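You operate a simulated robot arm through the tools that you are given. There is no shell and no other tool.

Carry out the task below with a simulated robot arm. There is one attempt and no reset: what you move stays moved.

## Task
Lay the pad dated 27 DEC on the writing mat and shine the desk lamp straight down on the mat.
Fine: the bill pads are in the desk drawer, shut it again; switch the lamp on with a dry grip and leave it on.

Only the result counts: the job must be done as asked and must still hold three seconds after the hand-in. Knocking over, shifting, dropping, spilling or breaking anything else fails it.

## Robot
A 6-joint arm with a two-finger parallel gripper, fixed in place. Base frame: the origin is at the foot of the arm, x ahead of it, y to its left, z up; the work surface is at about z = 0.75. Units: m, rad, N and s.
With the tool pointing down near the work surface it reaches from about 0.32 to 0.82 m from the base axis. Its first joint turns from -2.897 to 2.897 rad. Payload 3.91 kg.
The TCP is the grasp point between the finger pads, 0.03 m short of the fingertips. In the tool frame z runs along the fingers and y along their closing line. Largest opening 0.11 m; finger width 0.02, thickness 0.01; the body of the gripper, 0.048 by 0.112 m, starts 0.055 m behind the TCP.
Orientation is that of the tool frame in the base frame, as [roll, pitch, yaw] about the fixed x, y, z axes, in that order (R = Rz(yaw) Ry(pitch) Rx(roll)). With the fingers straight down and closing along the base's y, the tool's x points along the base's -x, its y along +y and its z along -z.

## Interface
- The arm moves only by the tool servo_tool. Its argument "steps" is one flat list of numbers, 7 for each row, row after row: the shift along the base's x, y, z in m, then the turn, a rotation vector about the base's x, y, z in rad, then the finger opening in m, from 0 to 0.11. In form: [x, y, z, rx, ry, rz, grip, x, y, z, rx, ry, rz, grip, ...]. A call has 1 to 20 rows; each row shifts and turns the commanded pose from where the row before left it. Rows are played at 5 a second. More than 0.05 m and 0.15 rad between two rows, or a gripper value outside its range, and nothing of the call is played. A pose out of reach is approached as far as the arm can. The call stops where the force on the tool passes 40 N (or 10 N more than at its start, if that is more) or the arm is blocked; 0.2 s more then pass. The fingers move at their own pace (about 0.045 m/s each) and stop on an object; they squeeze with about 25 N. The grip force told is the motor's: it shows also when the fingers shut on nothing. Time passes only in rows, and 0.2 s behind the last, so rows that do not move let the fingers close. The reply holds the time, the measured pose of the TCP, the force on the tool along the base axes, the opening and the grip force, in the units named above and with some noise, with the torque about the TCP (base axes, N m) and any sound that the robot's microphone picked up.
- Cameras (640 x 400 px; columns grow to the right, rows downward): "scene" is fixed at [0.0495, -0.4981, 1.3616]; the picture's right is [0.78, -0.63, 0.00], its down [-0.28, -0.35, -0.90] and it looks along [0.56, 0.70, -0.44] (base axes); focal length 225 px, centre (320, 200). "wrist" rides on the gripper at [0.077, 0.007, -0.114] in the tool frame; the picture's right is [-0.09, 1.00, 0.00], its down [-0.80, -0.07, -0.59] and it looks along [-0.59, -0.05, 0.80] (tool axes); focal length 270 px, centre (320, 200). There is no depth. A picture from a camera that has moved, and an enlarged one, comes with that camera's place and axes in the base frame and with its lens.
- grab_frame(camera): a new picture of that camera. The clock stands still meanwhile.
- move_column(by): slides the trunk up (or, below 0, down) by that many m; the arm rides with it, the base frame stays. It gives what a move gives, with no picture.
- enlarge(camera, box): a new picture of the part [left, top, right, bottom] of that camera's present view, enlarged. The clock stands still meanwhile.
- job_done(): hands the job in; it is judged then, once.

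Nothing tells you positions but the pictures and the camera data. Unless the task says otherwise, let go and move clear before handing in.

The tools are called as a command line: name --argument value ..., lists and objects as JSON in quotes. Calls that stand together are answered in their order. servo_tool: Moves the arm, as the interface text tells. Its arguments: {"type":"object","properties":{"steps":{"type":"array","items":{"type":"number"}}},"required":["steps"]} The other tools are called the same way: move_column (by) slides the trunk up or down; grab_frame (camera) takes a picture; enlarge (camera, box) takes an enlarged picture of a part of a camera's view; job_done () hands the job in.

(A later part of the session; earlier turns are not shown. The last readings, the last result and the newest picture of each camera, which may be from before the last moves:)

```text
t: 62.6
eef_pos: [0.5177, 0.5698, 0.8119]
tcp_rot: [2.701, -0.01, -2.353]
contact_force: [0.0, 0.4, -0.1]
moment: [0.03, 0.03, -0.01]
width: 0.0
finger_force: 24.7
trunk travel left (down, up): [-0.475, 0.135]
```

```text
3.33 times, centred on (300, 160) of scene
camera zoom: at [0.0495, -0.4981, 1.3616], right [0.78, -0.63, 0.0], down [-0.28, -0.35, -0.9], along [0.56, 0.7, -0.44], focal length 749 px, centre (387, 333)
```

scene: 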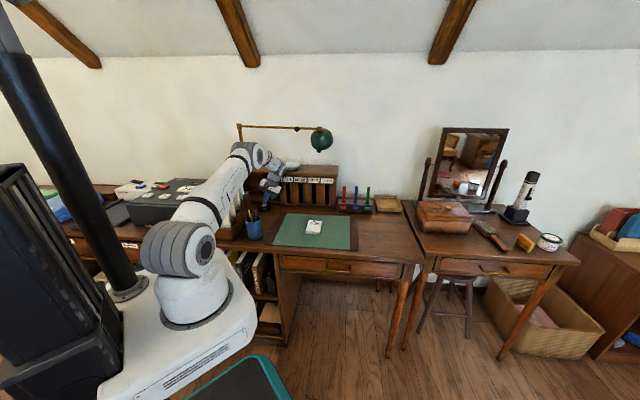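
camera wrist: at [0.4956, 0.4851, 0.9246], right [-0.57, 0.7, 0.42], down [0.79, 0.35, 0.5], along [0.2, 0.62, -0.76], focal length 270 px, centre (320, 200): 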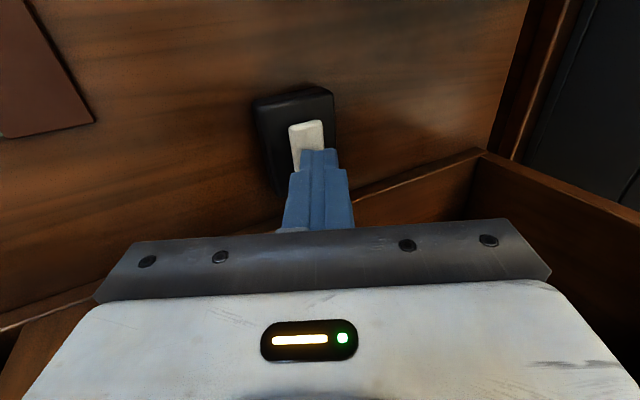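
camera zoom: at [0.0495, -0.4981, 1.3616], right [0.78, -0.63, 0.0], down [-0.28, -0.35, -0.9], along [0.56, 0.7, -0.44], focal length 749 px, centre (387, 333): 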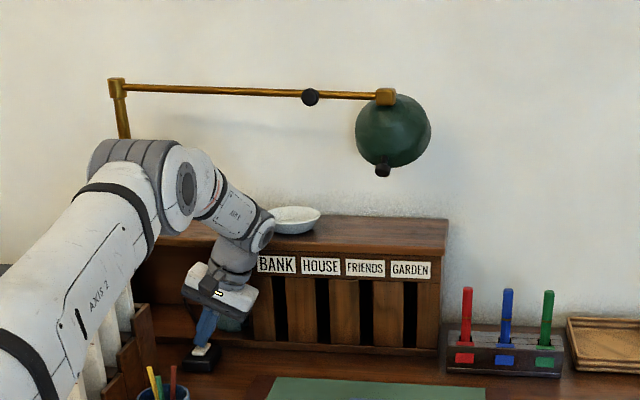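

No force yet and still off. Next stage: another 2 mm.

servo_tool --steps '[0, 0, -0.002, 0, 0, 0, 0.0]'

enlarge --camera "scene" --box '[220, 100, 380, 220]'

```text
t: 63.0
eef_pos: [0.5164, 0.5686, 0.8118]
tcp_rot: [2.699, -0.011, -2.354]
contact_force: [0.2, 0.3, -0.9]
moment: [-0.05, 0.01, -0.01]
width: 0.0002
finger_force: 24.9
trunk travel left (down, up): [-0.475, 0.135]
```

```text
3.33 times, centred on (300, 160) of scene
camera zoom: at [0.0495, -0.4981, 1.3616], right [0.78, -0.63, 0.0], down [-0.28, -0.35, -0.9], along [0.56, 0.7, -0.44], focal length 749 px, centre (387, 333)
```

zoom: 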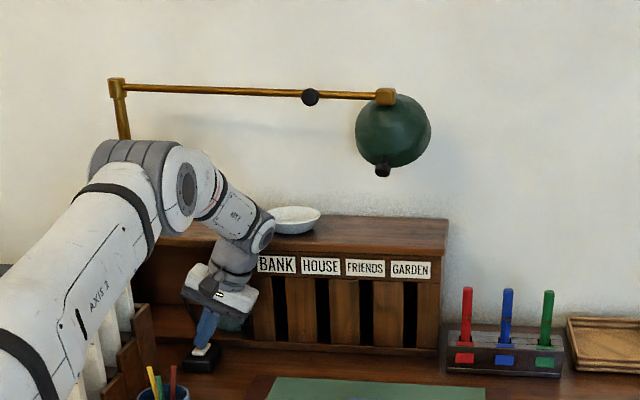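

servo_tool --steps '[0, 0, -0.0015, 0, 0, 0, 0.0]'

enlarge --camera "scene" --box '[220, 100, 380, 220]'

```text
t: 63.4
eef_pos: [0.5172, 0.5695, 0.81]
tcp_rot: [2.698, -0.01, -2.351]
contact_force: [0.1, -0.6, 4.3]
moment: [-0.01, -0.03, 0.03]
width: 0.0002
finger_force: 25.0
trunk travel left (down, up): [-0.475, 0.135]
```

```text
3.33 times, centred on (300, 160) of scene
camera zoom: at [0.0495, -0.4981, 1.3616], right [0.78, -0.63, 0.0], down [-0.28, -0.35, -0.9], along [0.56, 0.7, -0.44], focal length 749 px, centre (387, 333)
```

zoom: 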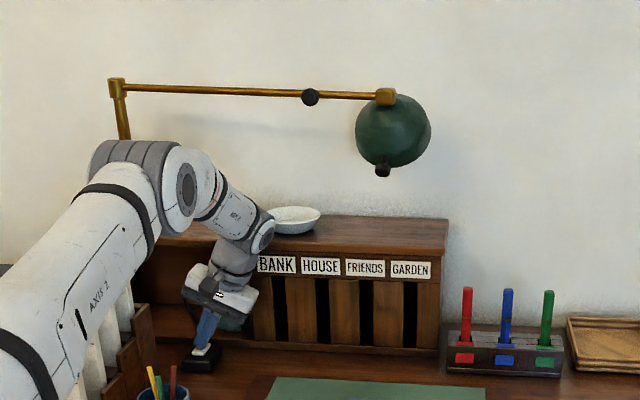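

Contact has begun at 4 N and the lamp is still off. I press another 1.5 mm.

servo_tool --steps '[0, 0, -0.0015, 0, 0, 0, 0.0]'

enlarge --camera "scene" --box '[220, 100, 380, 220]'

```text
t: 63.8
eef_pos: [0.5174, 0.569, 0.8104]
tcp_rot: [2.699, -0.01, -2.352]
contact_force: [-0.4, -2.7, 11.1]
moment: [-0.01, 0.01, 0.0]
width: 0.0002
finger_force: 24.8
trunk travel left (down, up): [-0.475, 0.135]
```

```text
3.33 times, centred on (300, 160) of scene
camera zoom: at [0.0495, -0.4981, 1.3616], right [0.78, -0.63, 0.0], down [-0.28, -0.35, -0.9], along [0.56, 0.7, -0.44], focal length 749 px, centre (387, 333)
```

zoom: 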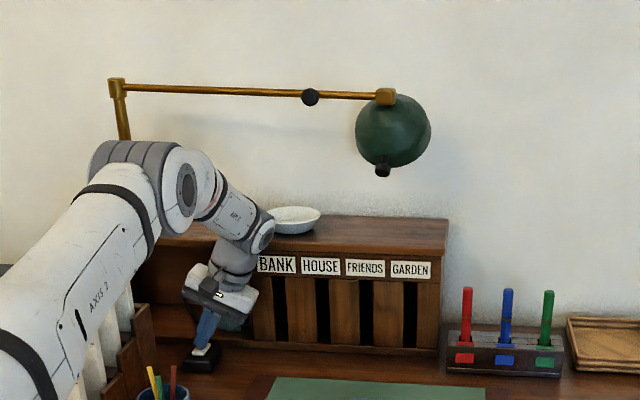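

servo_tool --steps '[0, 0, -0.0015, 0, 0, 0, 0.0]'

enlarge --camera "scene" --box '[220, 100, 380, 220]'

```text
t: 64.2
eef_pos: [0.518, 0.5686, 0.8101]
tcp_rot: [2.7, -0.006, -2.352]
contact_force: [0.4, -3.8, 20.0]
moment: [-0.02, 0.01, 0.0]
width: 0.0
finger_force: 24.6
trunk travel left (down, up): [-0.475, 0.135]
```

```text
3.33 times, centred on (300, 160) of scene
camera zoom: at [0.0495, -0.4981, 1.3616], right [0.78, -0.63, 0.0], down [-0.28, -0.35, -0.9], along [0.56, 0.7, -0.44], focal length 749 px, centre (387, 333)
```

zoom: 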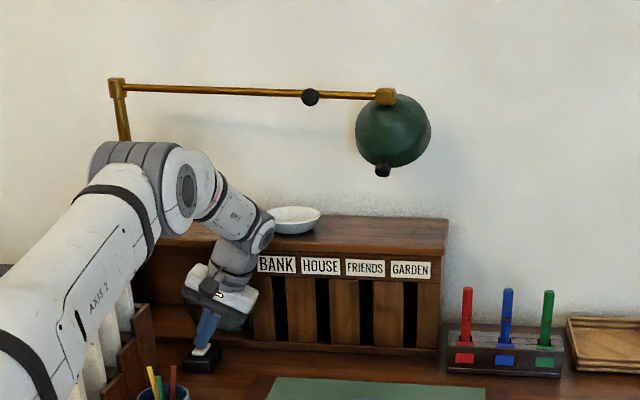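

servo_tool --steps '[0, 0, -0.002, 0, 0, 0, 0.0]'

enlarge --camera "scene" --box '[220, 100, 380, 220]'

```text
t: 64.6
eef_pos: [0.5188, 0.5679, 0.8111]
tcp_rot: [2.701, -0.003, -2.352]
contact_force: [1.7, -1.0, 32.9]
moment: [0.14, 0.04, -0.03]
width: 0.0001
finger_force: 25.5
trunk travel left (down, up): [-0.475, 0.135]
```

```text
3.33 times, centred on (300, 160) of scene
camera zoom: at [0.0495, -0.4981, 1.3616], right [0.78, -0.63, 0.0], down [-0.28, -0.35, -0.9], along [0.56, 0.7, -0.44], focal length 749 px, centre (387, 333)
```

zoom: 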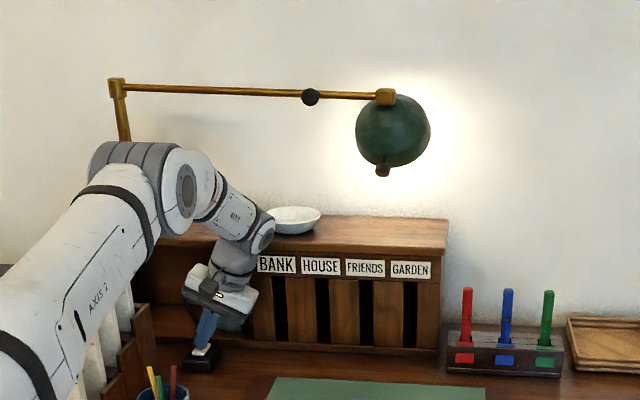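

Now it is clearly on, somewhere between 20 and 33 N. I'll release gradually to learn when, or whether, it goes off.

servo_tool --steps '[0, 0, 0.002, 0, 0, 0, 0.0]'

enlarge --camera "scene" --box '[220, 100, 380, 220]'

```text
t: 65.0
eef_pos: [0.5176, 0.5693, 0.8105]
tcp_rot: [2.7, -0.005, -2.354]
contact_force: [5.7, 5.5, 29.2]
moment: [0.29, -0.16, -0.05]
width: 0.0001
finger_force: 25.1
trunk travel left (down, up): [-0.475, 0.135]
```

```text
3.33 times, centred on (300, 160) of scene
camera zoom: at [0.0495, -0.4981, 1.3616], right [0.78, -0.63, 0.0], down [-0.28, -0.35, -0.9], along [0.56, 0.7, -0.44], focal length 749 px, centre (387, 333)
```

zoom: 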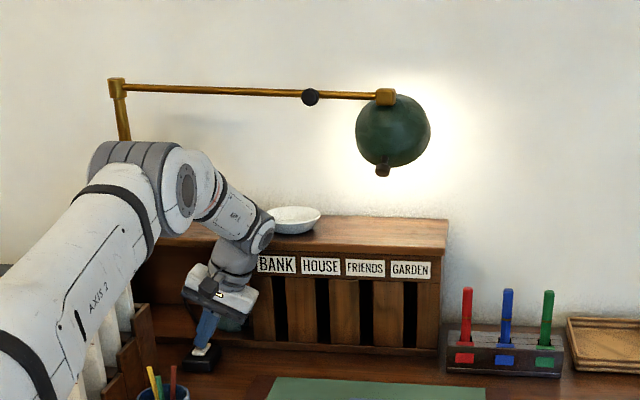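

servo_tool --steps '[0, 0, 0.002, 0, 0, 0, 0.0]'

enlarge --camera "scene" --box '[220, 100, 380, 220]'

```text
t: 65.4
eef_pos: [0.5167, 0.5699, 0.8108]
tcp_rot: [2.699, -0.009, -2.352]
contact_force: [6.8, 6.6, 23.5]
moment: [0.35, -0.23, -0.05]
width: 0.0001
finger_force: 24.6
trunk travel left (down, up): [-0.475, 0.135]
```

```text
3.33 times, centred on (300, 160) of scene
camera zoom: at [0.0495, -0.4981, 1.3616], right [0.78, -0.63, 0.0], down [-0.28, -0.35, -0.9], along [0.56, 0.7, -0.44], focal length 749 px, centre (387, 333)
```

zoom: 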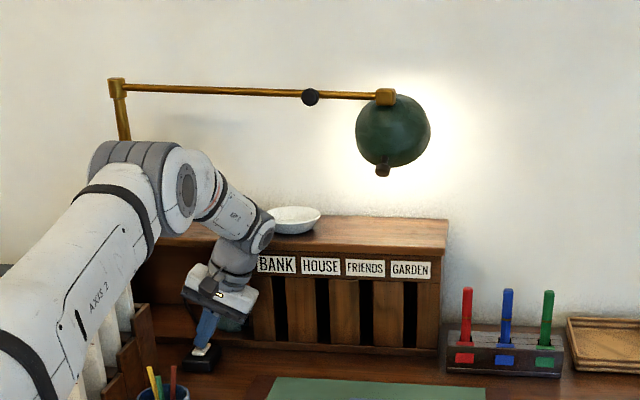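

servo_tool --steps '[0, 0, 0.002, 0, 0, 0, 0.0]'

enlarge --camera "scene" --box '[220, 100, 380, 220]'

```text
t: 65.8
eef_pos: [0.5179, 0.5684, 0.8096]
tcp_rot: [2.698, -0.012, -2.353]
contact_force: [9.8, 5.7, 14.3]
moment: [0.28, -0.34, -0.09]
width: 0.0002
finger_force: 25.0
trunk travel left (down, up): [-0.475, 0.135]
```

```text
3.33 times, centred on (300, 160) of scene
camera zoom: at [0.0495, -0.4981, 1.3616], right [0.78, -0.63, 0.0], down [-0.28, -0.35, -0.9], along [0.56, 0.7, -0.44], focal length 749 px, centre (387, 333)
```

zoom: 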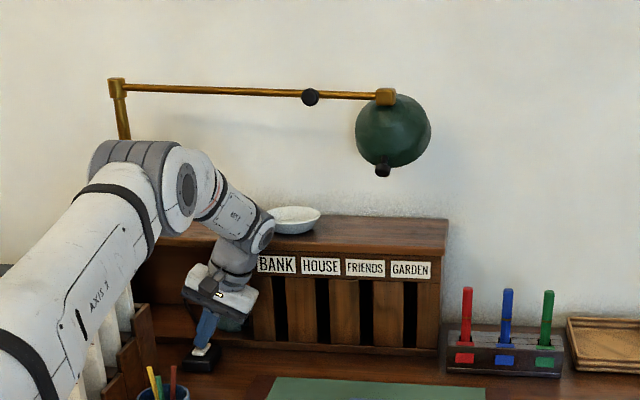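

It went off again at about 14 N of remaining press, so pressing the middle doesn't latch. This is probably a rocker that must be pressed at one end. I'll back off and look at the button closely.

servo_tool --steps '[0, 0, 0.01, 0, 0, 0, 0.0, 0.0045, -0.0045, 0.02, 0, 0, 0, 0.0, 0.01, -0.01, 0.035, 0, 0, 0, 0.0, 0.01, -0.01, 0.035, 0, 0, 0, 0.0]'

enlarge --camera "scene" --box '[254, 196, 276, 212]'

enlarge --camera "wrist" --box '[270, 70, 350, 150]'

```text
t: 66.8
eef_pos: [0.5427, 0.5443, 0.9098]
tcp_rot: [2.7, -0.013, -2.352]
contact_force: [0.0, 0.0, -0.1]
moment: [0.02, -0.02, 0.04]
width: 0.0
finger_force: 24.5
trunk travel left (down, up): [-0.475, 0.135]
```

```text
16.00 times, centred on (265, 204) of scene
camera zoom: at [0.0495, -0.4981, 1.3616], right [0.78, -0.63, 0.0], down [-0.28, -0.35, -0.9], along [0.56, 0.7, -0.44], focal length 3594 px, centre (1200, 136)
```

zoom: 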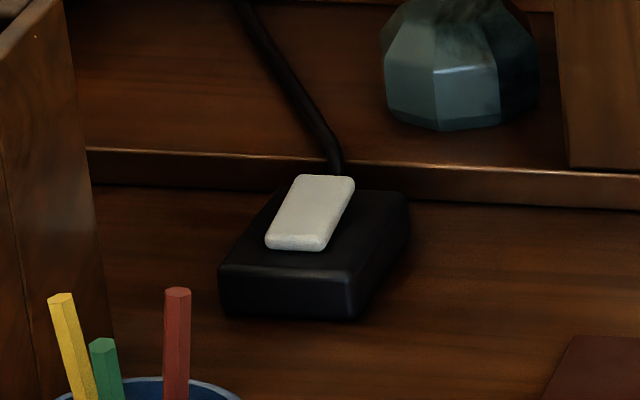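

```text
5.00 times, centred on (310, 110) of wrist
camera zoom: at [0.5191, 0.46, 1.0172], right [-0.57, 0.7, 0.42], down [0.79, 0.35, 0.5], along [0.2, 0.62, -0.76], focal length 1351 px, centre (370, 650)
```

zoom: 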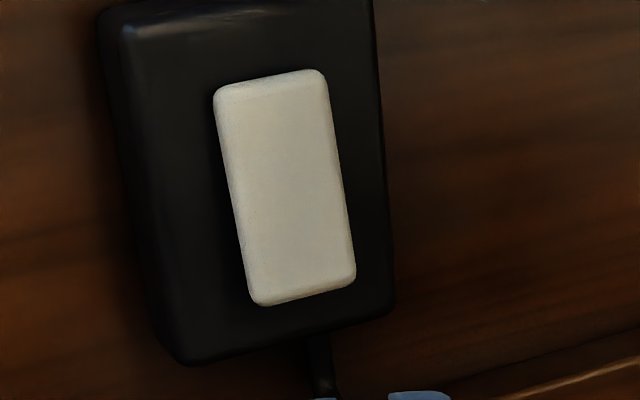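

The scene view shows the button's far end (toward the hutch) standing about 1 cm higher: it is a rocker in its off position. I'll tilt the tool 15° more and place the tip over that raised end at about (0.522, 0.586).

servo_tool --steps '[-0.005, 0.01, -0.005, 0.0926, -0.0926, 0, 0.0, -0.005, 0.01, -0.01, 0.0926, -0.0926, 0, 0.0, -0.0085, 0.0183, -0.033, 0, 0, 0, 0.0, 0, 0, 0, 0, 0, 0, 0.0]'

grab_frame --camera "wrist"

enlarge --camera "scene" --box '[230, 160, 310, 215]'

```text
t: 67.8
eef_pos: [0.5225, 0.5858, 0.863]
tcp_rot: [2.703, 0.252, -2.354]
contact_force: [-0.6, 1.1, -0.4]
moment: [-0.01, 0.01, 0.02]
width: 0.0
finger_force: 25.3
trunk travel left (down, up): [-0.475, 0.135]
```

```text
taken
camera wrist: at [0.482, 0.4843, 0.9457], right [-0.65, 0.62, 0.43], down [0.68, 0.24, 0.69], along [0.33, 0.75, -0.58], focal length 270 px, centre (320, 200)
```

wrist: 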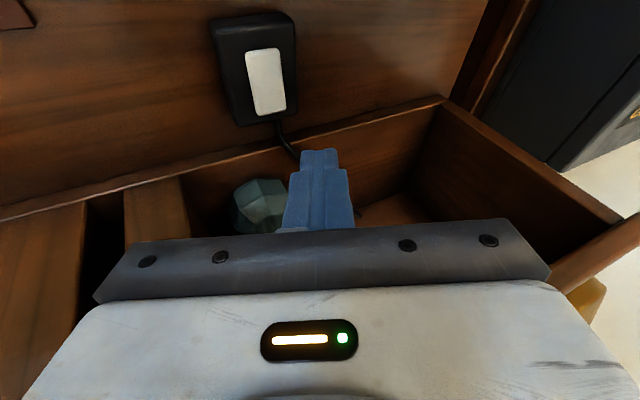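

```text
7.27 times, centred on (270, 188) of scene
camera zoom: at [0.0495, -0.4981, 1.3616], right [0.78, -0.63, 0.0], down [-0.28, -0.35, -0.9], along [0.56, 0.7, -0.44], focal length 1634 px, centre (684, 291)
```

zoom: 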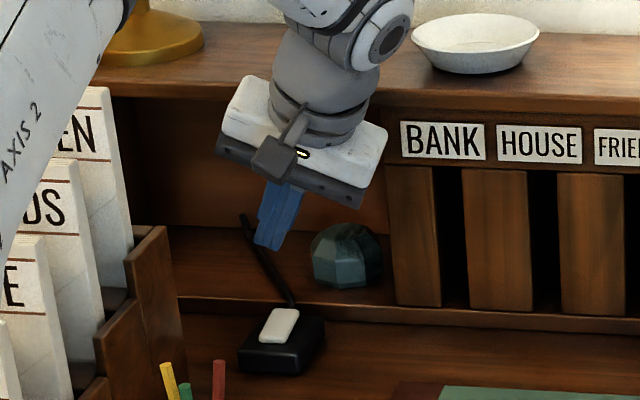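

The raised end is at about (0.5245, 0.587), close under the tip. I make a small correction and descend to just above it.

servo_tool --steps '[0.0027, -0.003, -0.015, 0, 0, 0, 0.0, 0, 0, -0.018, 0, 0, 0, 0.0, 0, 0, -0.006, 0, 0, 0, 0.0]'

grab_frame --camera "wrist"

enlarge --camera "scene" --box '[245, 180, 285, 214]'

```text
t: 68.6
eef_pos: [0.526, 0.5809, 0.8239]
tcp_rot: [2.702, 0.252, -2.352]
contact_force: [-0.6, -0.1, 0.3]
moment: [-0.01, 0.0, 0.01]
width: 0.0002
finger_force: 24.8
trunk travel left (down, up): [-0.475, 0.135]
```

```text
taken
camera wrist: at [0.4843, 0.479, 0.9077], right [-0.65, 0.62, 0.43], down [0.68, 0.24, 0.69], along [0.33, 0.75, -0.58], focal length 270 px, centre (320, 200)
```

wrist: 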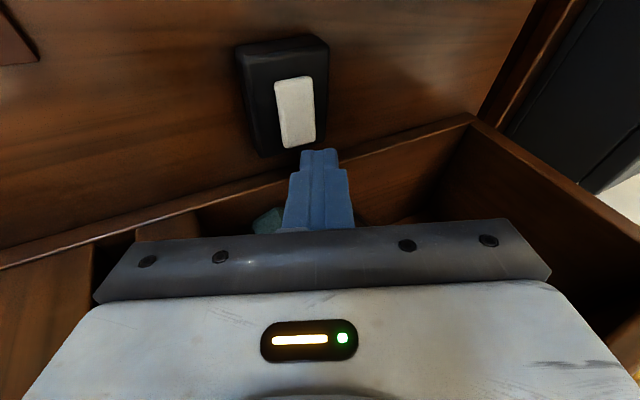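

```text
11.76 times, centred on (265, 197) of scene
camera zoom: at [0.0495, -0.4981, 1.3616], right [0.78, -0.63, 0.0], down [-0.28, -0.35, -0.9], along [0.56, 0.7, -0.44], focal length 2643 px, centre (967, 235)
```

zoom: 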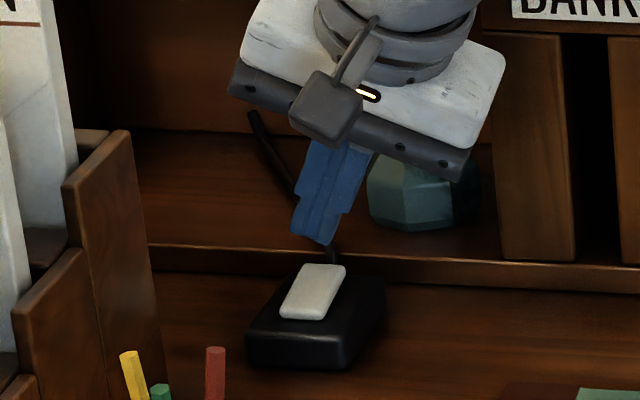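

The tip's low corner will land about 4 mm inside the raised end. I press down in 2 mm steps.

servo_tool --steps '[0, 0, -0.003, 0, 0, 0, 0.0, 0, 0, -0.002, 0, 0, 0, 0.0]'

servo_tool --steps '[0, 0, -0.002, 0, 0, 0, 0.0]'

enlarge --camera "scene" --box '[220, 100, 380, 220]'

```text
t: 69.2
eef_pos: [0.5261, 0.5804, 0.8196]
tcp_rot: [2.702, 0.252, -2.351]
contact_force: [-0.2, -0.7, -0.6]
moment: [-0.02, 0.0, -0.04]
width: 0.0002
finger_force: 25.7
trunk travel left (down, up): [-0.475, 0.135]
```

```text
t: 69.6
eef_pos: [0.5256, 0.5807, 0.8174]
tcp_rot: [2.702, 0.252, -2.353]
contact_force: [0.1, -0.1, 0.6]
moment: [0.02, -0.02, 0.0]
width: 0.0001
finger_force: 24.7
trunk travel left (down, up): [-0.475, 0.135]
```

```text
3.33 times, centred on (300, 160) of scene
camera zoom: at [0.0495, -0.4981, 1.3616], right [0.78, -0.63, 0.0], down [-0.28, -0.35, -0.9], along [0.56, 0.7, -0.44], focal length 749 px, centre (387, 333)
```

zoom: 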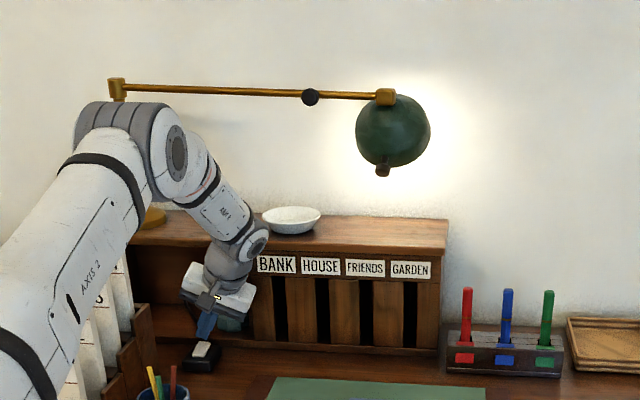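

The lamp came on with hardly any force, as a rocker should. I lift straight up and check that it stays on.

servo_tool --steps '[0, 0, 0.004, 0, 0, 0, 0.0, 0, 0, 0.015, 0, 0, 0, 0.0, 0.003, -0.003, 0.03, 0, 0, 0, 0.0, 0.005, -0.01, 0.04, 0, 0, 0, 0.0, 0.005, -0.02, 0.04, 0, 0, 0, 0.0]'

enlarge --camera "scene" --box '[220, 100, 380, 220]'

enlarge --camera "scene" --box '[254, 196, 276, 212]'

```text
t: 70.8
eef_pos: [0.5405, 0.5484, 0.946]
tcp_rot: [2.7, 0.251, -2.353]
contact_force: [-0.5, -0.7, -0.5]
moment: [0.0, 0.01, 0.01]
width: 0.0
finger_force: 24.9
trunk travel left (down, up): [-0.475, 0.135]
```

```text
3.33 times, centred on (300, 160) of scene
camera zoom: at [0.0495, -0.4981, 1.3616], right [0.78, -0.63, 0.0], down [-0.28, -0.35, -0.9], along [0.56, 0.7, -0.44], focal length 749 px, centre (387, 333)
```

zoom: 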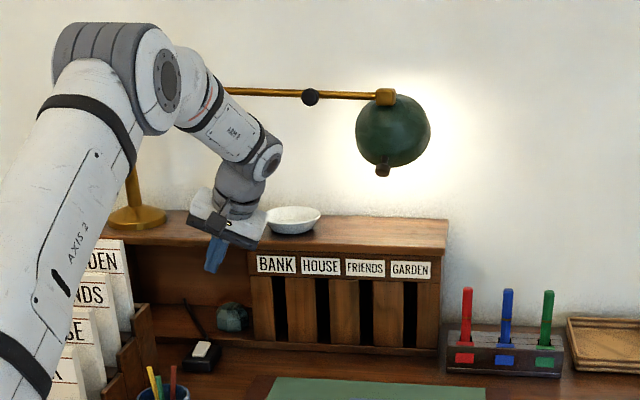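

```text
16.00 times, centred on (265, 204) of scene
camera zoom: at [0.0495, -0.4981, 1.3616], right [0.78, -0.63, 0.0], down [-0.28, -0.35, -0.9], along [0.56, 0.7, -0.44], focal length 3594 px, centre (1200, 136)
```

zoom: 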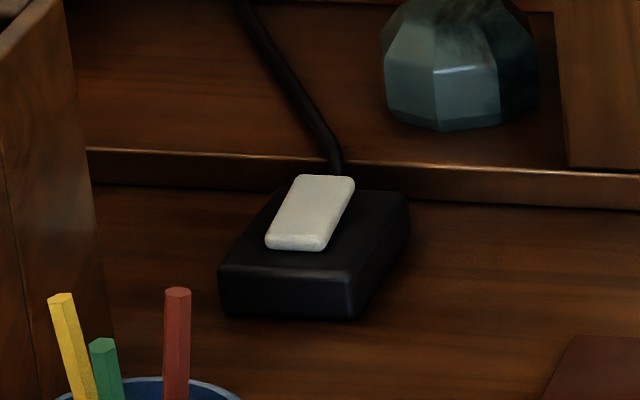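

The lamp stays on after release, and the light shows on the wall behind the shade. Next I withdraw, straighten the tool, and lower the trunk so that a tilted-down grip can reach the shade's knob.

servo_tool --steps '[-0.01, -0.033, 0.033, -0.0926, 0.0926, 0, 0.0, -0.01, -0.033, 0.033, -0.0926, 0.0926, 0, 0.0, -0.01, -0.033, 0.033, -0.0771, -0.0771, 0, 0.0, -0.01, -0.033, 0.033, -0.0771, -0.0771, 0, 0.0, -0.01, -0.033, 0.033, -0.0771, -0.0771, 0, 0.0, -0.01, -0.033, 0.033, -0.0771, -0.0771, 0, 0.0]'

move_column --by -0.2

grab_frame --camera "scene"

grab_frame --camera "wrist"

```text
t: 72.2
eef_pos: [0.4776, 0.3477, 1.1427]
tcp_rot: [3.14, -0.011, -2.36]
contact_force: [-0.2, 0.1, 0.4]
moment: [0.01, -0.03, 0.0]
width: 0.0
finger_force: 25.2
trunk travel left (down, up): [-0.475, 0.135]
```

```text
t: 74.4
eef_pos: [0.479, 0.348, 0.9419]
tcp_rot: [3.136, -0.011, -2.358]
contact_force: [-0.2, -0.1, 0.3]
moment: [0.01, 0.01, 0.0]
width: 0.0003
finger_force: 25.1
trunk travel left (down, up): [-0.275, 0.335]
```

```text
taken
```

scene: 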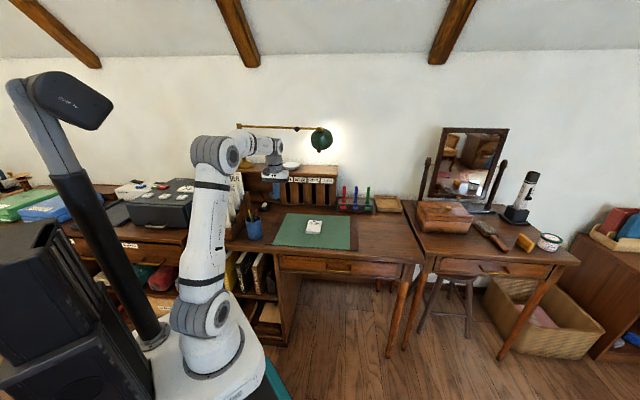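

```text
taken
camera wrist: at [0.4211, 0.2992, 1.0569], right [-0.64, 0.77, 0.0], down [0.62, 0.52, 0.59], along [0.45, 0.38, -0.81], focal length 270 px, centre (320, 200)
```

wrist: 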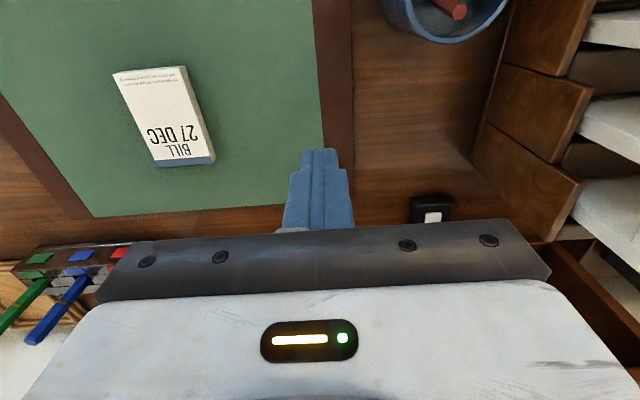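

The lamp is still on. I now tilt the tool to 30° below level, square to the rod, and move to about 10 cm short of the shade's knob with the fingers open.

servo_tool --steps '[0.02, 0, 0.019, 0.0926, -0.0926, 0, 0.0, 0.02, 0, 0.019, 0.0926, -0.0926, 0, 0.0, 0.02, 0, 0.019, 0.0926, -0.0926, 0, 0.0, 0.02, 0, 0.019, 0.0926, -0.0926, 0, 0.0, 0.02, 0, 0.019, 0.0926, -0.0926, 0, 0.02, 0.02, 0, 0.019, 0.0926, -0.0926, 0, 0.04, 0.02, 0, 0.019, 0.0926, -0.0926, 0, 0.06, 0.02, 0, 0.019, 0.0926, -0.0926, 0, 0.06, 0.02, 0, 0.019, 0, 0, -0.094, 0.06, 0.02, 0, 0.019, 0, 0, -0.094, 0.06]'

grab_frame --camera "wrist"

enlarge --camera "scene" --box '[230, 90, 380, 190]'

```text
t: 76.6
eef_pos: [0.6811, 0.3494, 1.1327]
tcp_rot: [3.135, 1.038, -2.546]
contact_force: [1.1, 0.3, 0.5]
moment: [-0.01, -0.01, 0.03]
width: 0.0599
finger_force: 0.0
trunk travel left (down, up): [-0.275, 0.335]
```

```text
taken
camera wrist: at [0.5629, 0.2762, 1.124], right [-0.53, 0.85, 0.08], down [-0.05, -0.12, 0.99], along [0.85, 0.52, 0.1], focal length 270 px, centre (320, 200)
```

wrist: 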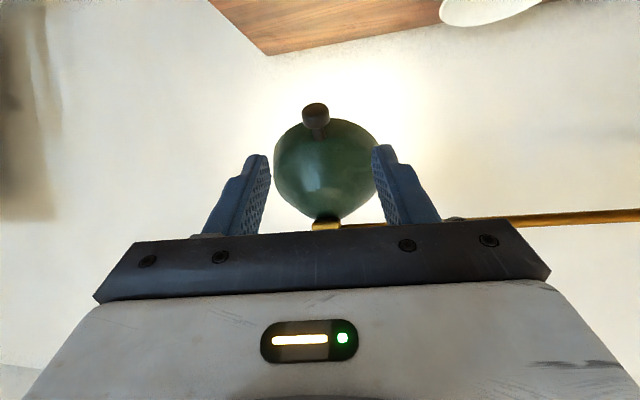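

```text
4.00 times, centred on (305, 140) of scene
camera zoom: at [0.0495, -0.4981, 1.3616], right [0.78, -0.63, 0.0], down [-0.28, -0.35, -0.9], along [0.56, 0.7, -0.44], focal length 899 px, centre (380, 440)
```

zoom: 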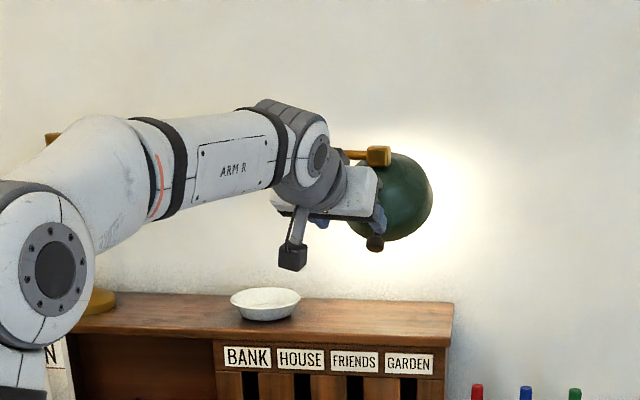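

The knob is centred between the open fingers and about 11.5 cm ahead on the tool axis. I advance most of the way and check again.

servo_tool --steps '[0.0183, 0.0115, -0.0125, 0, 0, 0, 0.06, 0.0183, 0.0115, -0.0125, 0, 0, 0, 0.06, 0.0183, 0.0115, -0.0125, 0, 0, 0, 0.06]'

grab_frame --camera "wrist"

```text
t: 77.4
eef_pos: [0.7362, 0.3835, 1.095]
tcp_rot: [3.134, 1.039, -2.547]
contact_force: [-0.5, -0.3, 0.0]
moment: [0.0, -0.01, 0.01]
width: 0.0602
finger_force: 0.0
trunk travel left (down, up): [-0.275, 0.335]
```

```text
taken
camera wrist: at [0.6183, 0.3111, 1.0868], right [-0.53, 0.85, 0.08], down [-0.04, -0.12, 0.99], along [0.85, 0.52, 0.1], focal length 270 px, centre (320, 200)
```

wrist: 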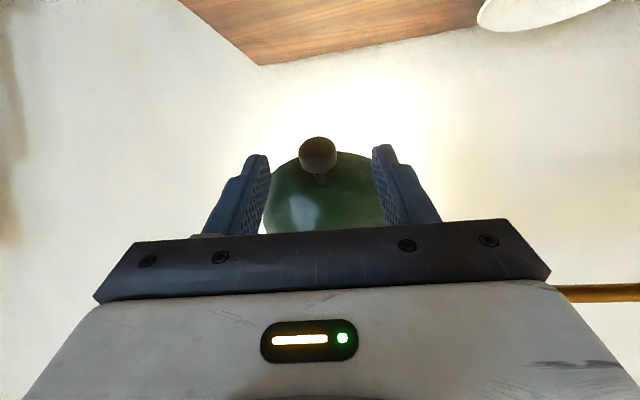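

The knob is right between the fingertips, about 3.8 cm ahead of the grasp point. I go in the last 2 cm and close on it.

servo_tool --steps '[0.008, 0.0053, -0.0056, 0, 0, 0, 0.06, 0.0079, 0.0053, -0.0056, 0, 0, 0, 0.06]'

grab_frame --camera "wrist"

enlarge --camera "scene" --box '[280, 110, 360, 170]'

```text
t: 78.0
eef_pos: [0.7528, 0.3932, 1.0839]
tcp_rot: [3.133, 1.038, -2.547]
contact_force: [0.1, -0.4, 1.7]
moment: [0.02, 0.0, -0.01]
width: 0.0598
finger_force: 0.1
trunk travel left (down, up): [-0.275, 0.335]
```

```text
taken
camera wrist: at [0.6339, 0.3214, 1.0746], right [-0.53, 0.85, 0.08], down [-0.04, -0.12, 0.99], along [0.85, 0.52, 0.1], focal length 270 px, centre (320, 200)
```

wrist: 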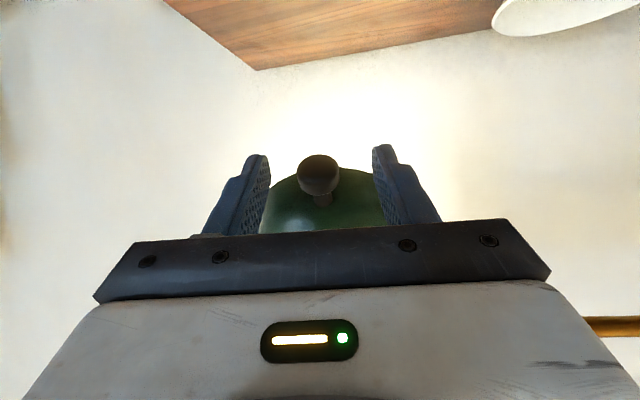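

```text
6.67 times, centred on (320, 140) of scene
camera zoom: at [0.0495, -0.4981, 1.3616], right [0.78, -0.63, 0.0], down [-0.28, -0.35, -0.9], along [0.56, 0.7, -0.44], focal length 1498 px, centre (320, 600)
```

zoom: 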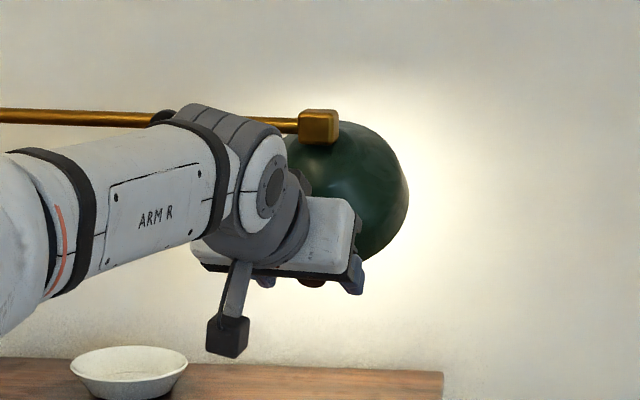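

The knob is centred at the grasp point. Closing on it.

servo_tool --steps '[0, 0, 0, 0, 0, 0, 0.03, 0, 0, 0, 0, 0, 0, 0.0, 0, 0, 0, 0, 0, 0, 0.0, 0, 0, 0, 0, 0, 0, 0.0]'

grab_frame --camera "wrist"

```text
t: 79.0
eef_pos: [0.7521, 0.3921, 1.0832]
tcp_rot: [3.135, 1.037, -2.548]
contact_force: [3.5, -3.3, 1.7]
moment: [-0.05, -0.02, -0.18]
width: 0.0233
finger_force: 45.3
trunk travel left (down, up): [-0.275, 0.335]
```

```text
taken
camera wrist: at [0.6342, 0.3205, 1.0749], right [-0.53, 0.85, 0.08], down [-0.04, -0.12, 0.99], along [0.85, 0.52, 0.1], focal length 270 px, centre (320, 200)
```

wrist: 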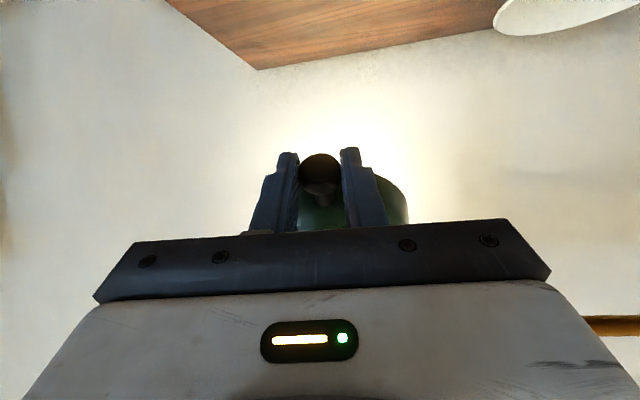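

The knob is held (cap 23 mm). The views now suggest the shade points about 45–60° toward the wall. I'll swing it about the rod's axis by moving and turning the tool along that arc, two small steps first to check forces.

servo_tool --steps '[-0.00426, -0.0029, 0.0019, -0.0295, 0.0433, 0, 0.0, -0.00426, -0.0029, 0.0019, -0.0295, 0.0433, 0, 0.0]'

grab_frame --camera "wrist"

enlarge --camera "scene" --box '[230, 90, 380, 190]'

```text
t: 79.6
eef_pos: [0.7428, 0.387, 1.0897]
tcp_rot: [3.135, 0.931, -2.548]
contact_force: [7.6, -9.9, 2.1]
moment: [-0.07, -0.23, -0.38]
width: 0.0232
finger_force: 44.6
trunk travel left (down, up): [-0.275, 0.335]
```

```text
taken
camera wrist: at [0.6249, 0.3135, 1.0939], right [-0.52, 0.85, 0.08], down [0.04, -0.06, 1.0], along [0.85, 0.52, 0.0], focal length 270 px, centre (320, 200)
```

wrist: 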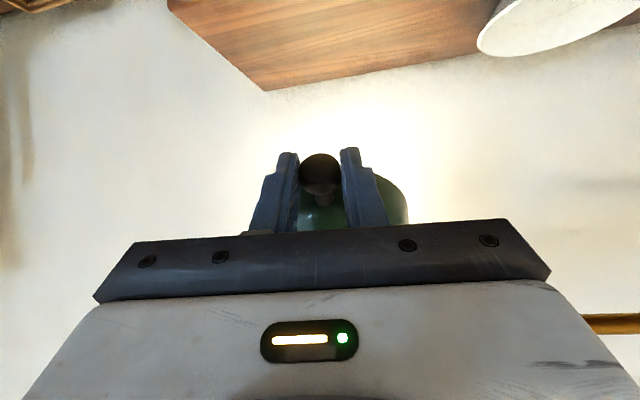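

```text
4.00 times, centred on (305, 140) of scene
camera zoom: at [0.0495, -0.4981, 1.3616], right [0.78, -0.63, 0.0], down [-0.28, -0.35, -0.9], along [0.56, 0.7, -0.44], focal length 899 px, centre (380, 440)
```

zoom: 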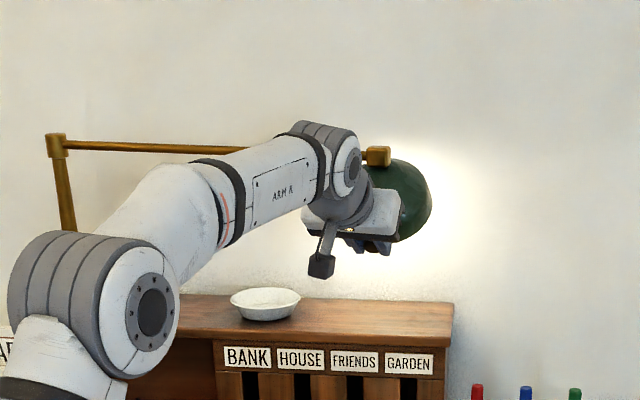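

The block stayed put and the shade is turning with the tool, with only a modest sideways load. I continue the arc another 24° with a small sideways relief.

servo_tool --steps '[-0.0076, -0.0064, 0.005, -0.0589, 0.0866, 0, 0.0, -0.0071, -0.0061, 0.0059, -0.0589, 0.0866, 0, 0.0, -0.00712, -0.00484, 0.0068, -0.0589, 0.0866, 0, 0.0, -0.00637, -0.00433, 0.0077, -0.0589, 0.0866, 0, 0.0]'

grab_frame --camera "wrist"

enlarge --camera "scene" --box '[230, 90, 380, 190]'

```text
t: 80.6
eef_pos: [0.7008, 0.3579, 1.1087]
tcp_rot: [3.136, 0.519, -2.545]
contact_force: [5.9, -11.2, 18.7]
moment: [0.59, -1.22, -0.13]
width: 0.0233
finger_force: 44.7
out of reach, approached as far as the arm can: row 4
trunk travel left (down, up): [-0.275, 0.335]
```

```text
taken
camera wrist: at [0.5951, 0.2936, 1.1696], right [-0.5, 0.87, 0.05], down [0.37, 0.16, 0.91], along [0.78, 0.47, -0.4], focal length 270 px, centre (320, 200)
```

wrist: 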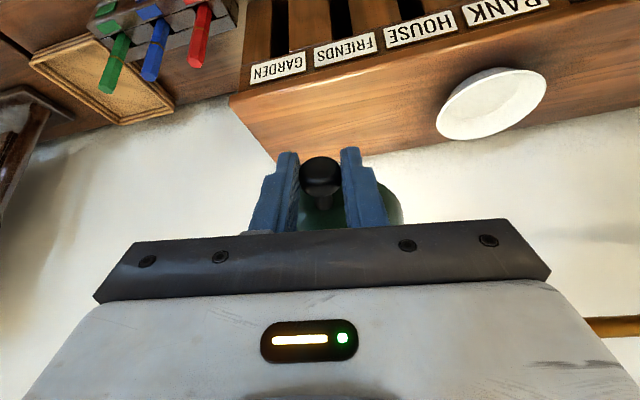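

```text
4.00 times, centred on (305, 140) of scene
camera zoom: at [0.0495, -0.4981, 1.3616], right [0.78, -0.63, 0.0], down [-0.28, -0.35, -0.9], along [0.56, 0.7, -0.44], focal length 899 px, centre (380, 440)
```

zoom: 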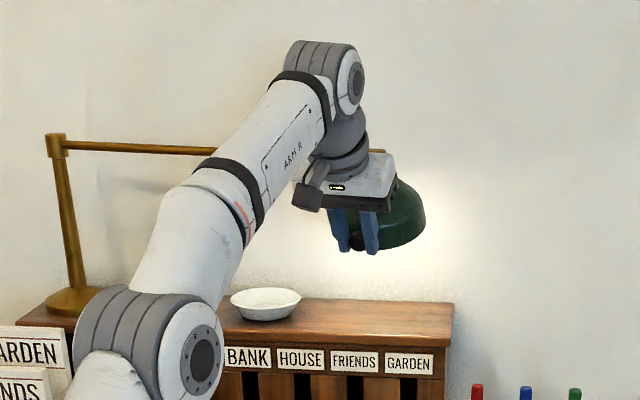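

The shade has turned about 30° and now points well away from the wall, though the arm is at its height limit with the trunk this low. I'll zoom in to judge the remaining tilt.

enlarge --camera "scene" --box '[300, 115, 350, 160]'

grab_frame --camera "scene"

```text
8.89 times, centred on (325, 138) of scene
camera zoom: at [0.0495, -0.4981, 1.3616], right [0.78, -0.63, 0.0], down [-0.28, -0.35, -0.9], along [0.56, 0.7, -0.44], focal length 1997 px, centre (276, 756)
```

zoom: 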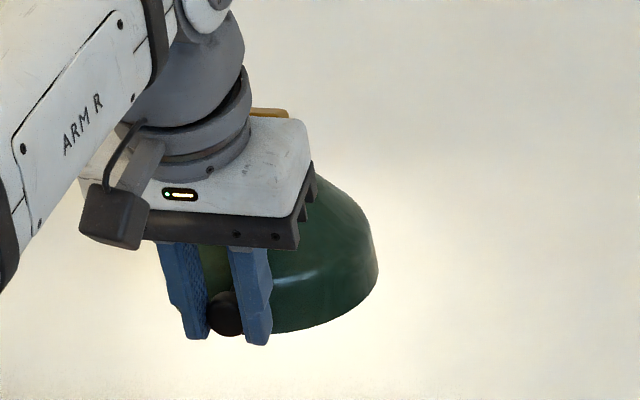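

```text
taken
```

scene: 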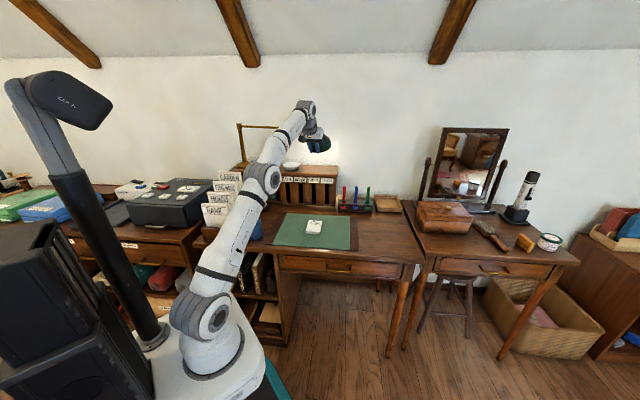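

The shade still leans a bit to the wall, but the grip is good, so I'll swing the whole lamp arm now about its post, turning the tool along with it. Two rows first to test the load.

servo_tool --steps '[-0.0157, -0.006, 0, 0, 0, -0.0349, 0.0, -0.0157, -0.006, 0, 0, 0, -0.0349, 0.0]'

enlarge --camera "scene" --box '[230, 90, 380, 190]'

grab_frame --camera "wrist"

```text
t: 81.2
eef_pos: [0.6722, 0.3456, 1.1065]
tcp_rot: [3.134, 0.517, -2.615]
contact_force: [6.9, -20.3, 11.4]
moment: [0.11, -0.95, -0.05]
width: 0.0232
finger_force: 45.1
trunk travel left (down, up): [-0.275, 0.335]
```

```text
4.00 times, centred on (305, 140) of scene
camera zoom: at [0.0495, -0.4981, 1.3616], right [0.78, -0.63, 0.0], down [-0.28, -0.35, -0.9], along [0.56, 0.7, -0.44], focal length 899 px, centre (380, 440)
```

zoom: 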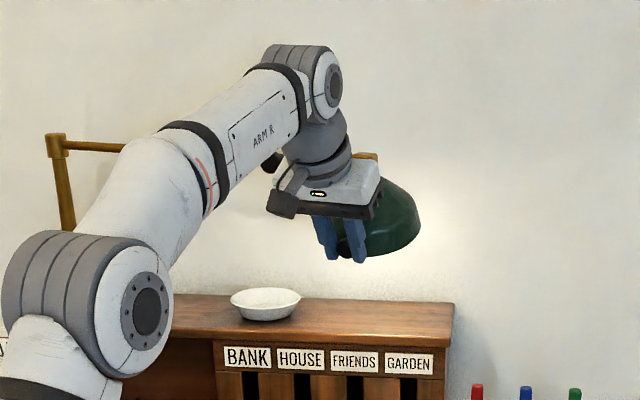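

```text
taken
camera wrist: at [0.5618, 0.2886, 1.1681], right [-0.44, 0.9, 0.05], down [0.39, 0.14, 0.91], along [0.81, 0.42, -0.41], focal length 270 px, centre (320, 200)
```

wrist: 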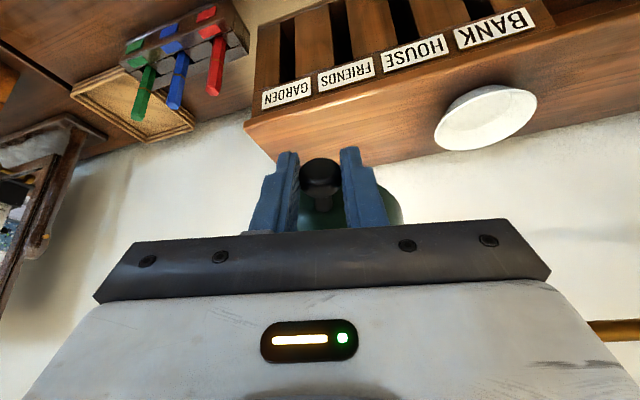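

The lamp arm swings with the gripper and the lamp stays lit. There is a growing pull along the rod, meaning my arc is a few millimetres too tight, so I add outward relief and continue 8°.

servo_tool --steps '[-0.0143, -0.0075, 0, 0, 0, -0.0349, 0.0, -0.0151, -0.0065, 0, 0, 0, -0.0349, 0.0, -0.0162, -0.0043, 0, 0, 0, -0.0349, 0.0, -0.0162, -0.0043, 0, 0, 0, -0.0349, 0.0]'

enlarge --camera "scene" --box '[230, 90, 380, 190]'

grab_frame --camera "wrist"

```text
t: 82.2
eef_pos: [0.6081, 0.3251, 1.1062]
tcp_rot: [3.134, 0.518, -2.757]
contact_force: [1.5, -9.3, 18.5]
moment: [0.42, -1.25, 0.04]
width: 0.0233
finger_force: 45.1
trunk travel left (down, up): [-0.275, 0.335]
```

```text
4.00 times, centred on (305, 140) of scene
camera zoom: at [0.0495, -0.4981, 1.3616], right [0.78, -0.63, 0.0], down [-0.28, -0.35, -0.9], along [0.56, 0.7, -0.44], focal length 899 px, centre (380, 440)
```

zoom: 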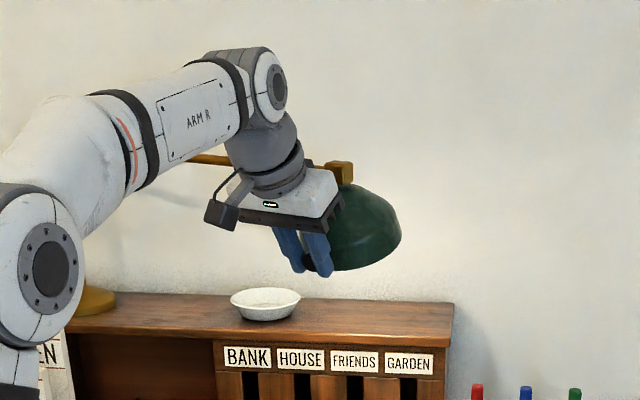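

```text
taken
camera wrist: at [0.4905, 0.2839, 1.1673], right [-0.31, 0.95, 0.05], down [0.4, 0.08, 0.91], along [0.86, 0.3, -0.41], focal length 270 px, centre (320, 200)
```

wrist: 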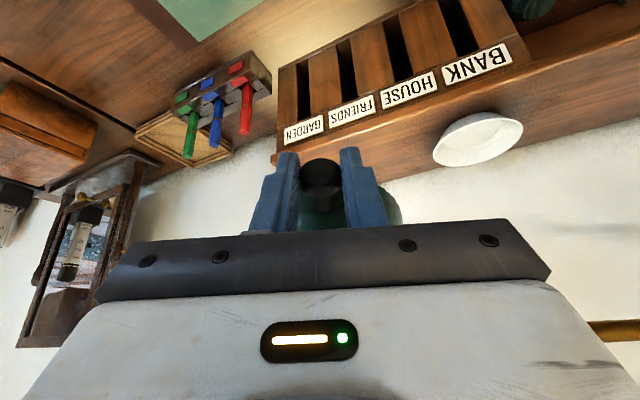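

The lamp's arm is about 23° round and the motion is smooth. I continue another 16° to bring the head over the mat.

servo_tool --steps '[-0.0166, -0.0033, 0, 0, 0, -0.0349, 0.0, -0.0167, -0.0032, 0, 0, 0, -0.0349, 0.0, -0.0169, -0.0016, 0, 0, 0, -0.0349, 0.0, -0.017, -0.0016, 0, 0, 0, -0.0349, 0.0, -0.017, -0.0005, 0, 0, 0, -0.0349, 0.0, -0.017, -0.0004, 0, 0, 0, -0.0349, 0.0]'

grab_frame --camera "scene"

grab_frame --camera "wrist"

```text
t: 83.6
eef_pos: [0.5071, 0.3125, 1.1056]
tcp_rot: [3.136, 0.516, -2.962]
contact_force: [-1.3, -3.6, 16.1]
moment: [0.16, -1.14, 0.21]
width: 0.0233
finger_force: 44.5
trunk travel left (down, up): [-0.275, 0.335]
```

```text
taken
```

scene: 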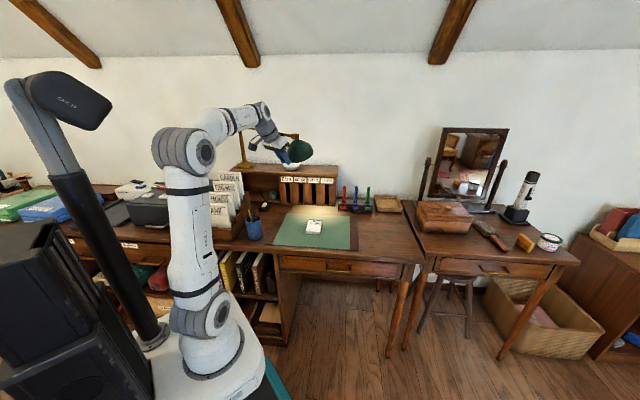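

```text
taken
camera wrist: at [0.3842, 0.2971, 1.1669], right [-0.1, 0.99, 0.05], down [0.41, 0.0, 0.91], along [0.91, 0.11, -0.41], focal length 270 px, centre (320, 200)
```

wrist: 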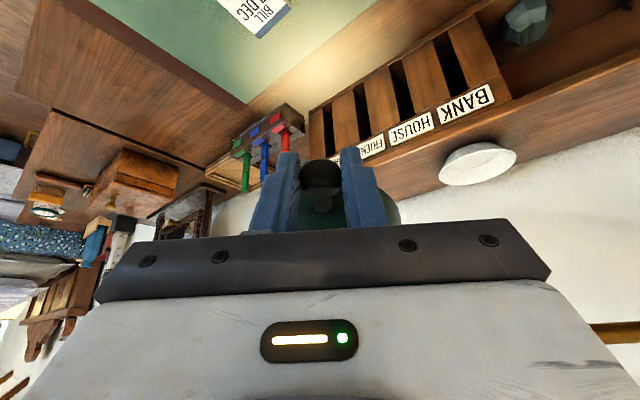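

The head is now near the mat and the beam falls on the mat's far edge and the desk behind it. I'll look closer at the light patch and the shade.

enlarge --camera "scene" --box '[230, 100, 390, 260]'

enlarge --camera "scene" --box '[260, 110, 330, 180]'

```text
2.50 times, centred on (310, 180) of scene
camera zoom: at [0.0495, -0.4981, 1.3616], right [0.78, -0.63, 0.0], down [-0.28, -0.35, -0.9], along [0.56, 0.7, -0.44], focal length 562 px, centre (345, 250)
```

zoom: 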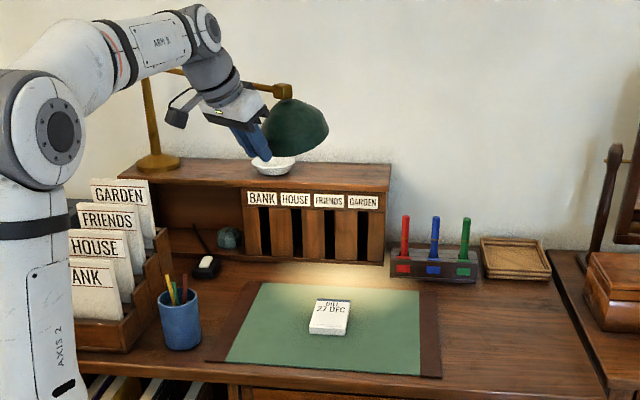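

```text
5.71 times, centred on (295, 145) of scene
camera zoom: at [0.0495, -0.4981, 1.3616], right [0.78, -0.63, 0.0], down [-0.28, -0.35, -0.9], along [0.56, 0.7, -0.44], focal length 1284 px, centre (463, 514)
```

zoom: 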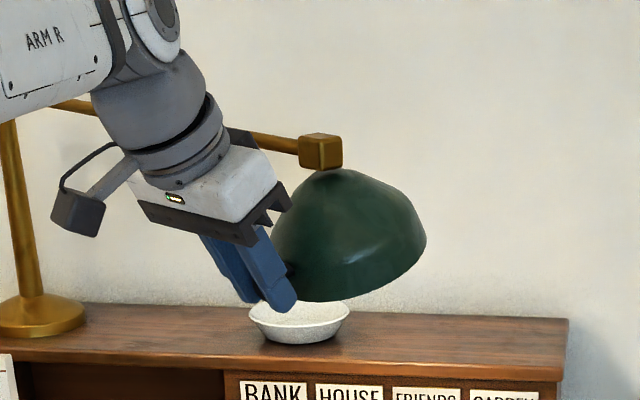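

From this angle the shade still leans about 16–17° toward the back. The arm has room here, so I continue the tilt about the rod by that amount in four steps.

servo_tool --steps '[-0.0053, -0.001, 0.0085, -0.0131, 0.0731, 0, 0.0, -0.0048, -0.0009, 0.0066, -0.0131, 0.0731, 0, 0.0]'

servo_tool --steps '[-0.0042, -0.0008, 0.0069, -0.0131, 0.0731, 0, 0.0, -0.0038, -0.0007, 0.0072, -0.0131, 0.0731, 0, 0.0]'

enlarge --camera "scene" --box '[230, 100, 390, 260]'

enlarge --camera "scene" --box '[260, 110, 330, 180]'

```text
t: 84.2
eef_pos: [0.4997, 0.312, 1.117]
tcp_rot: [3.139, 0.358, -2.965]
contact_force: [0.8, -7.9, -7.1]
moment: [-0.18, 0.48, -0.14]
width: 0.0235
finger_force: 45.1
trunk travel left (down, up): [-0.275, 0.335]
```

```text
t: 84.8
eef_pos: [0.4925, 0.3096, 1.133]
tcp_rot: [3.138, 0.215, -2.965]
contact_force: [0.9, -13.5, -16.1]
moment: [-0.43, 1.37, -0.13]
width: 0.0234
finger_force: 44.3
trunk travel left (down, up): [-0.275, 0.335]
```

```text
2.50 times, centred on (310, 180) of scene
camera zoom: at [0.0495, -0.4981, 1.3616], right [0.78, -0.63, 0.0], down [-0.28, -0.35, -0.9], along [0.56, 0.7, -0.44], focal length 562 px, centre (345, 250)
```

zoom: 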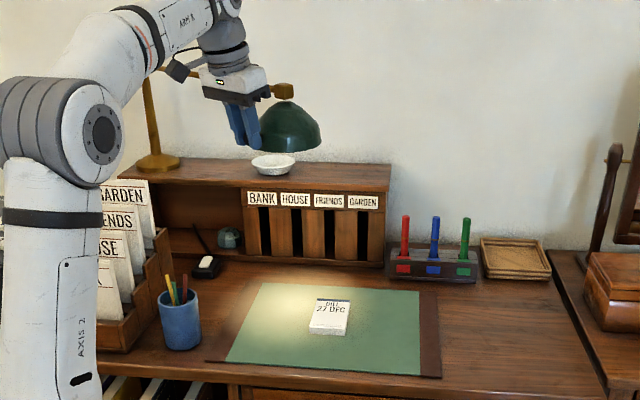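

```text
5.71 times, centred on (295, 145) of scene
camera zoom: at [0.0495, -0.4981, 1.3616], right [0.78, -0.63, 0.0], down [-0.28, -0.35, -0.9], along [0.56, 0.7, -0.44], focal length 1284 px, centre (463, 514)
```

zoom: 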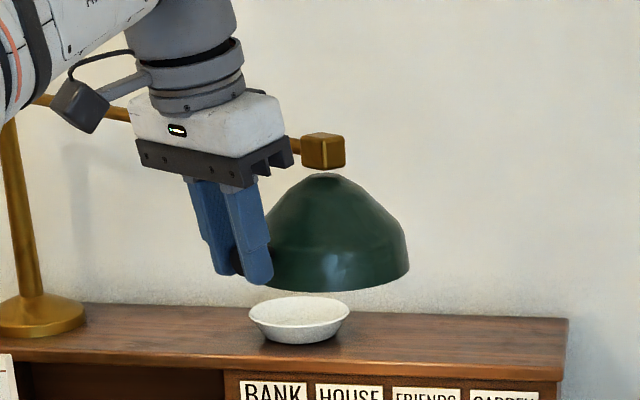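

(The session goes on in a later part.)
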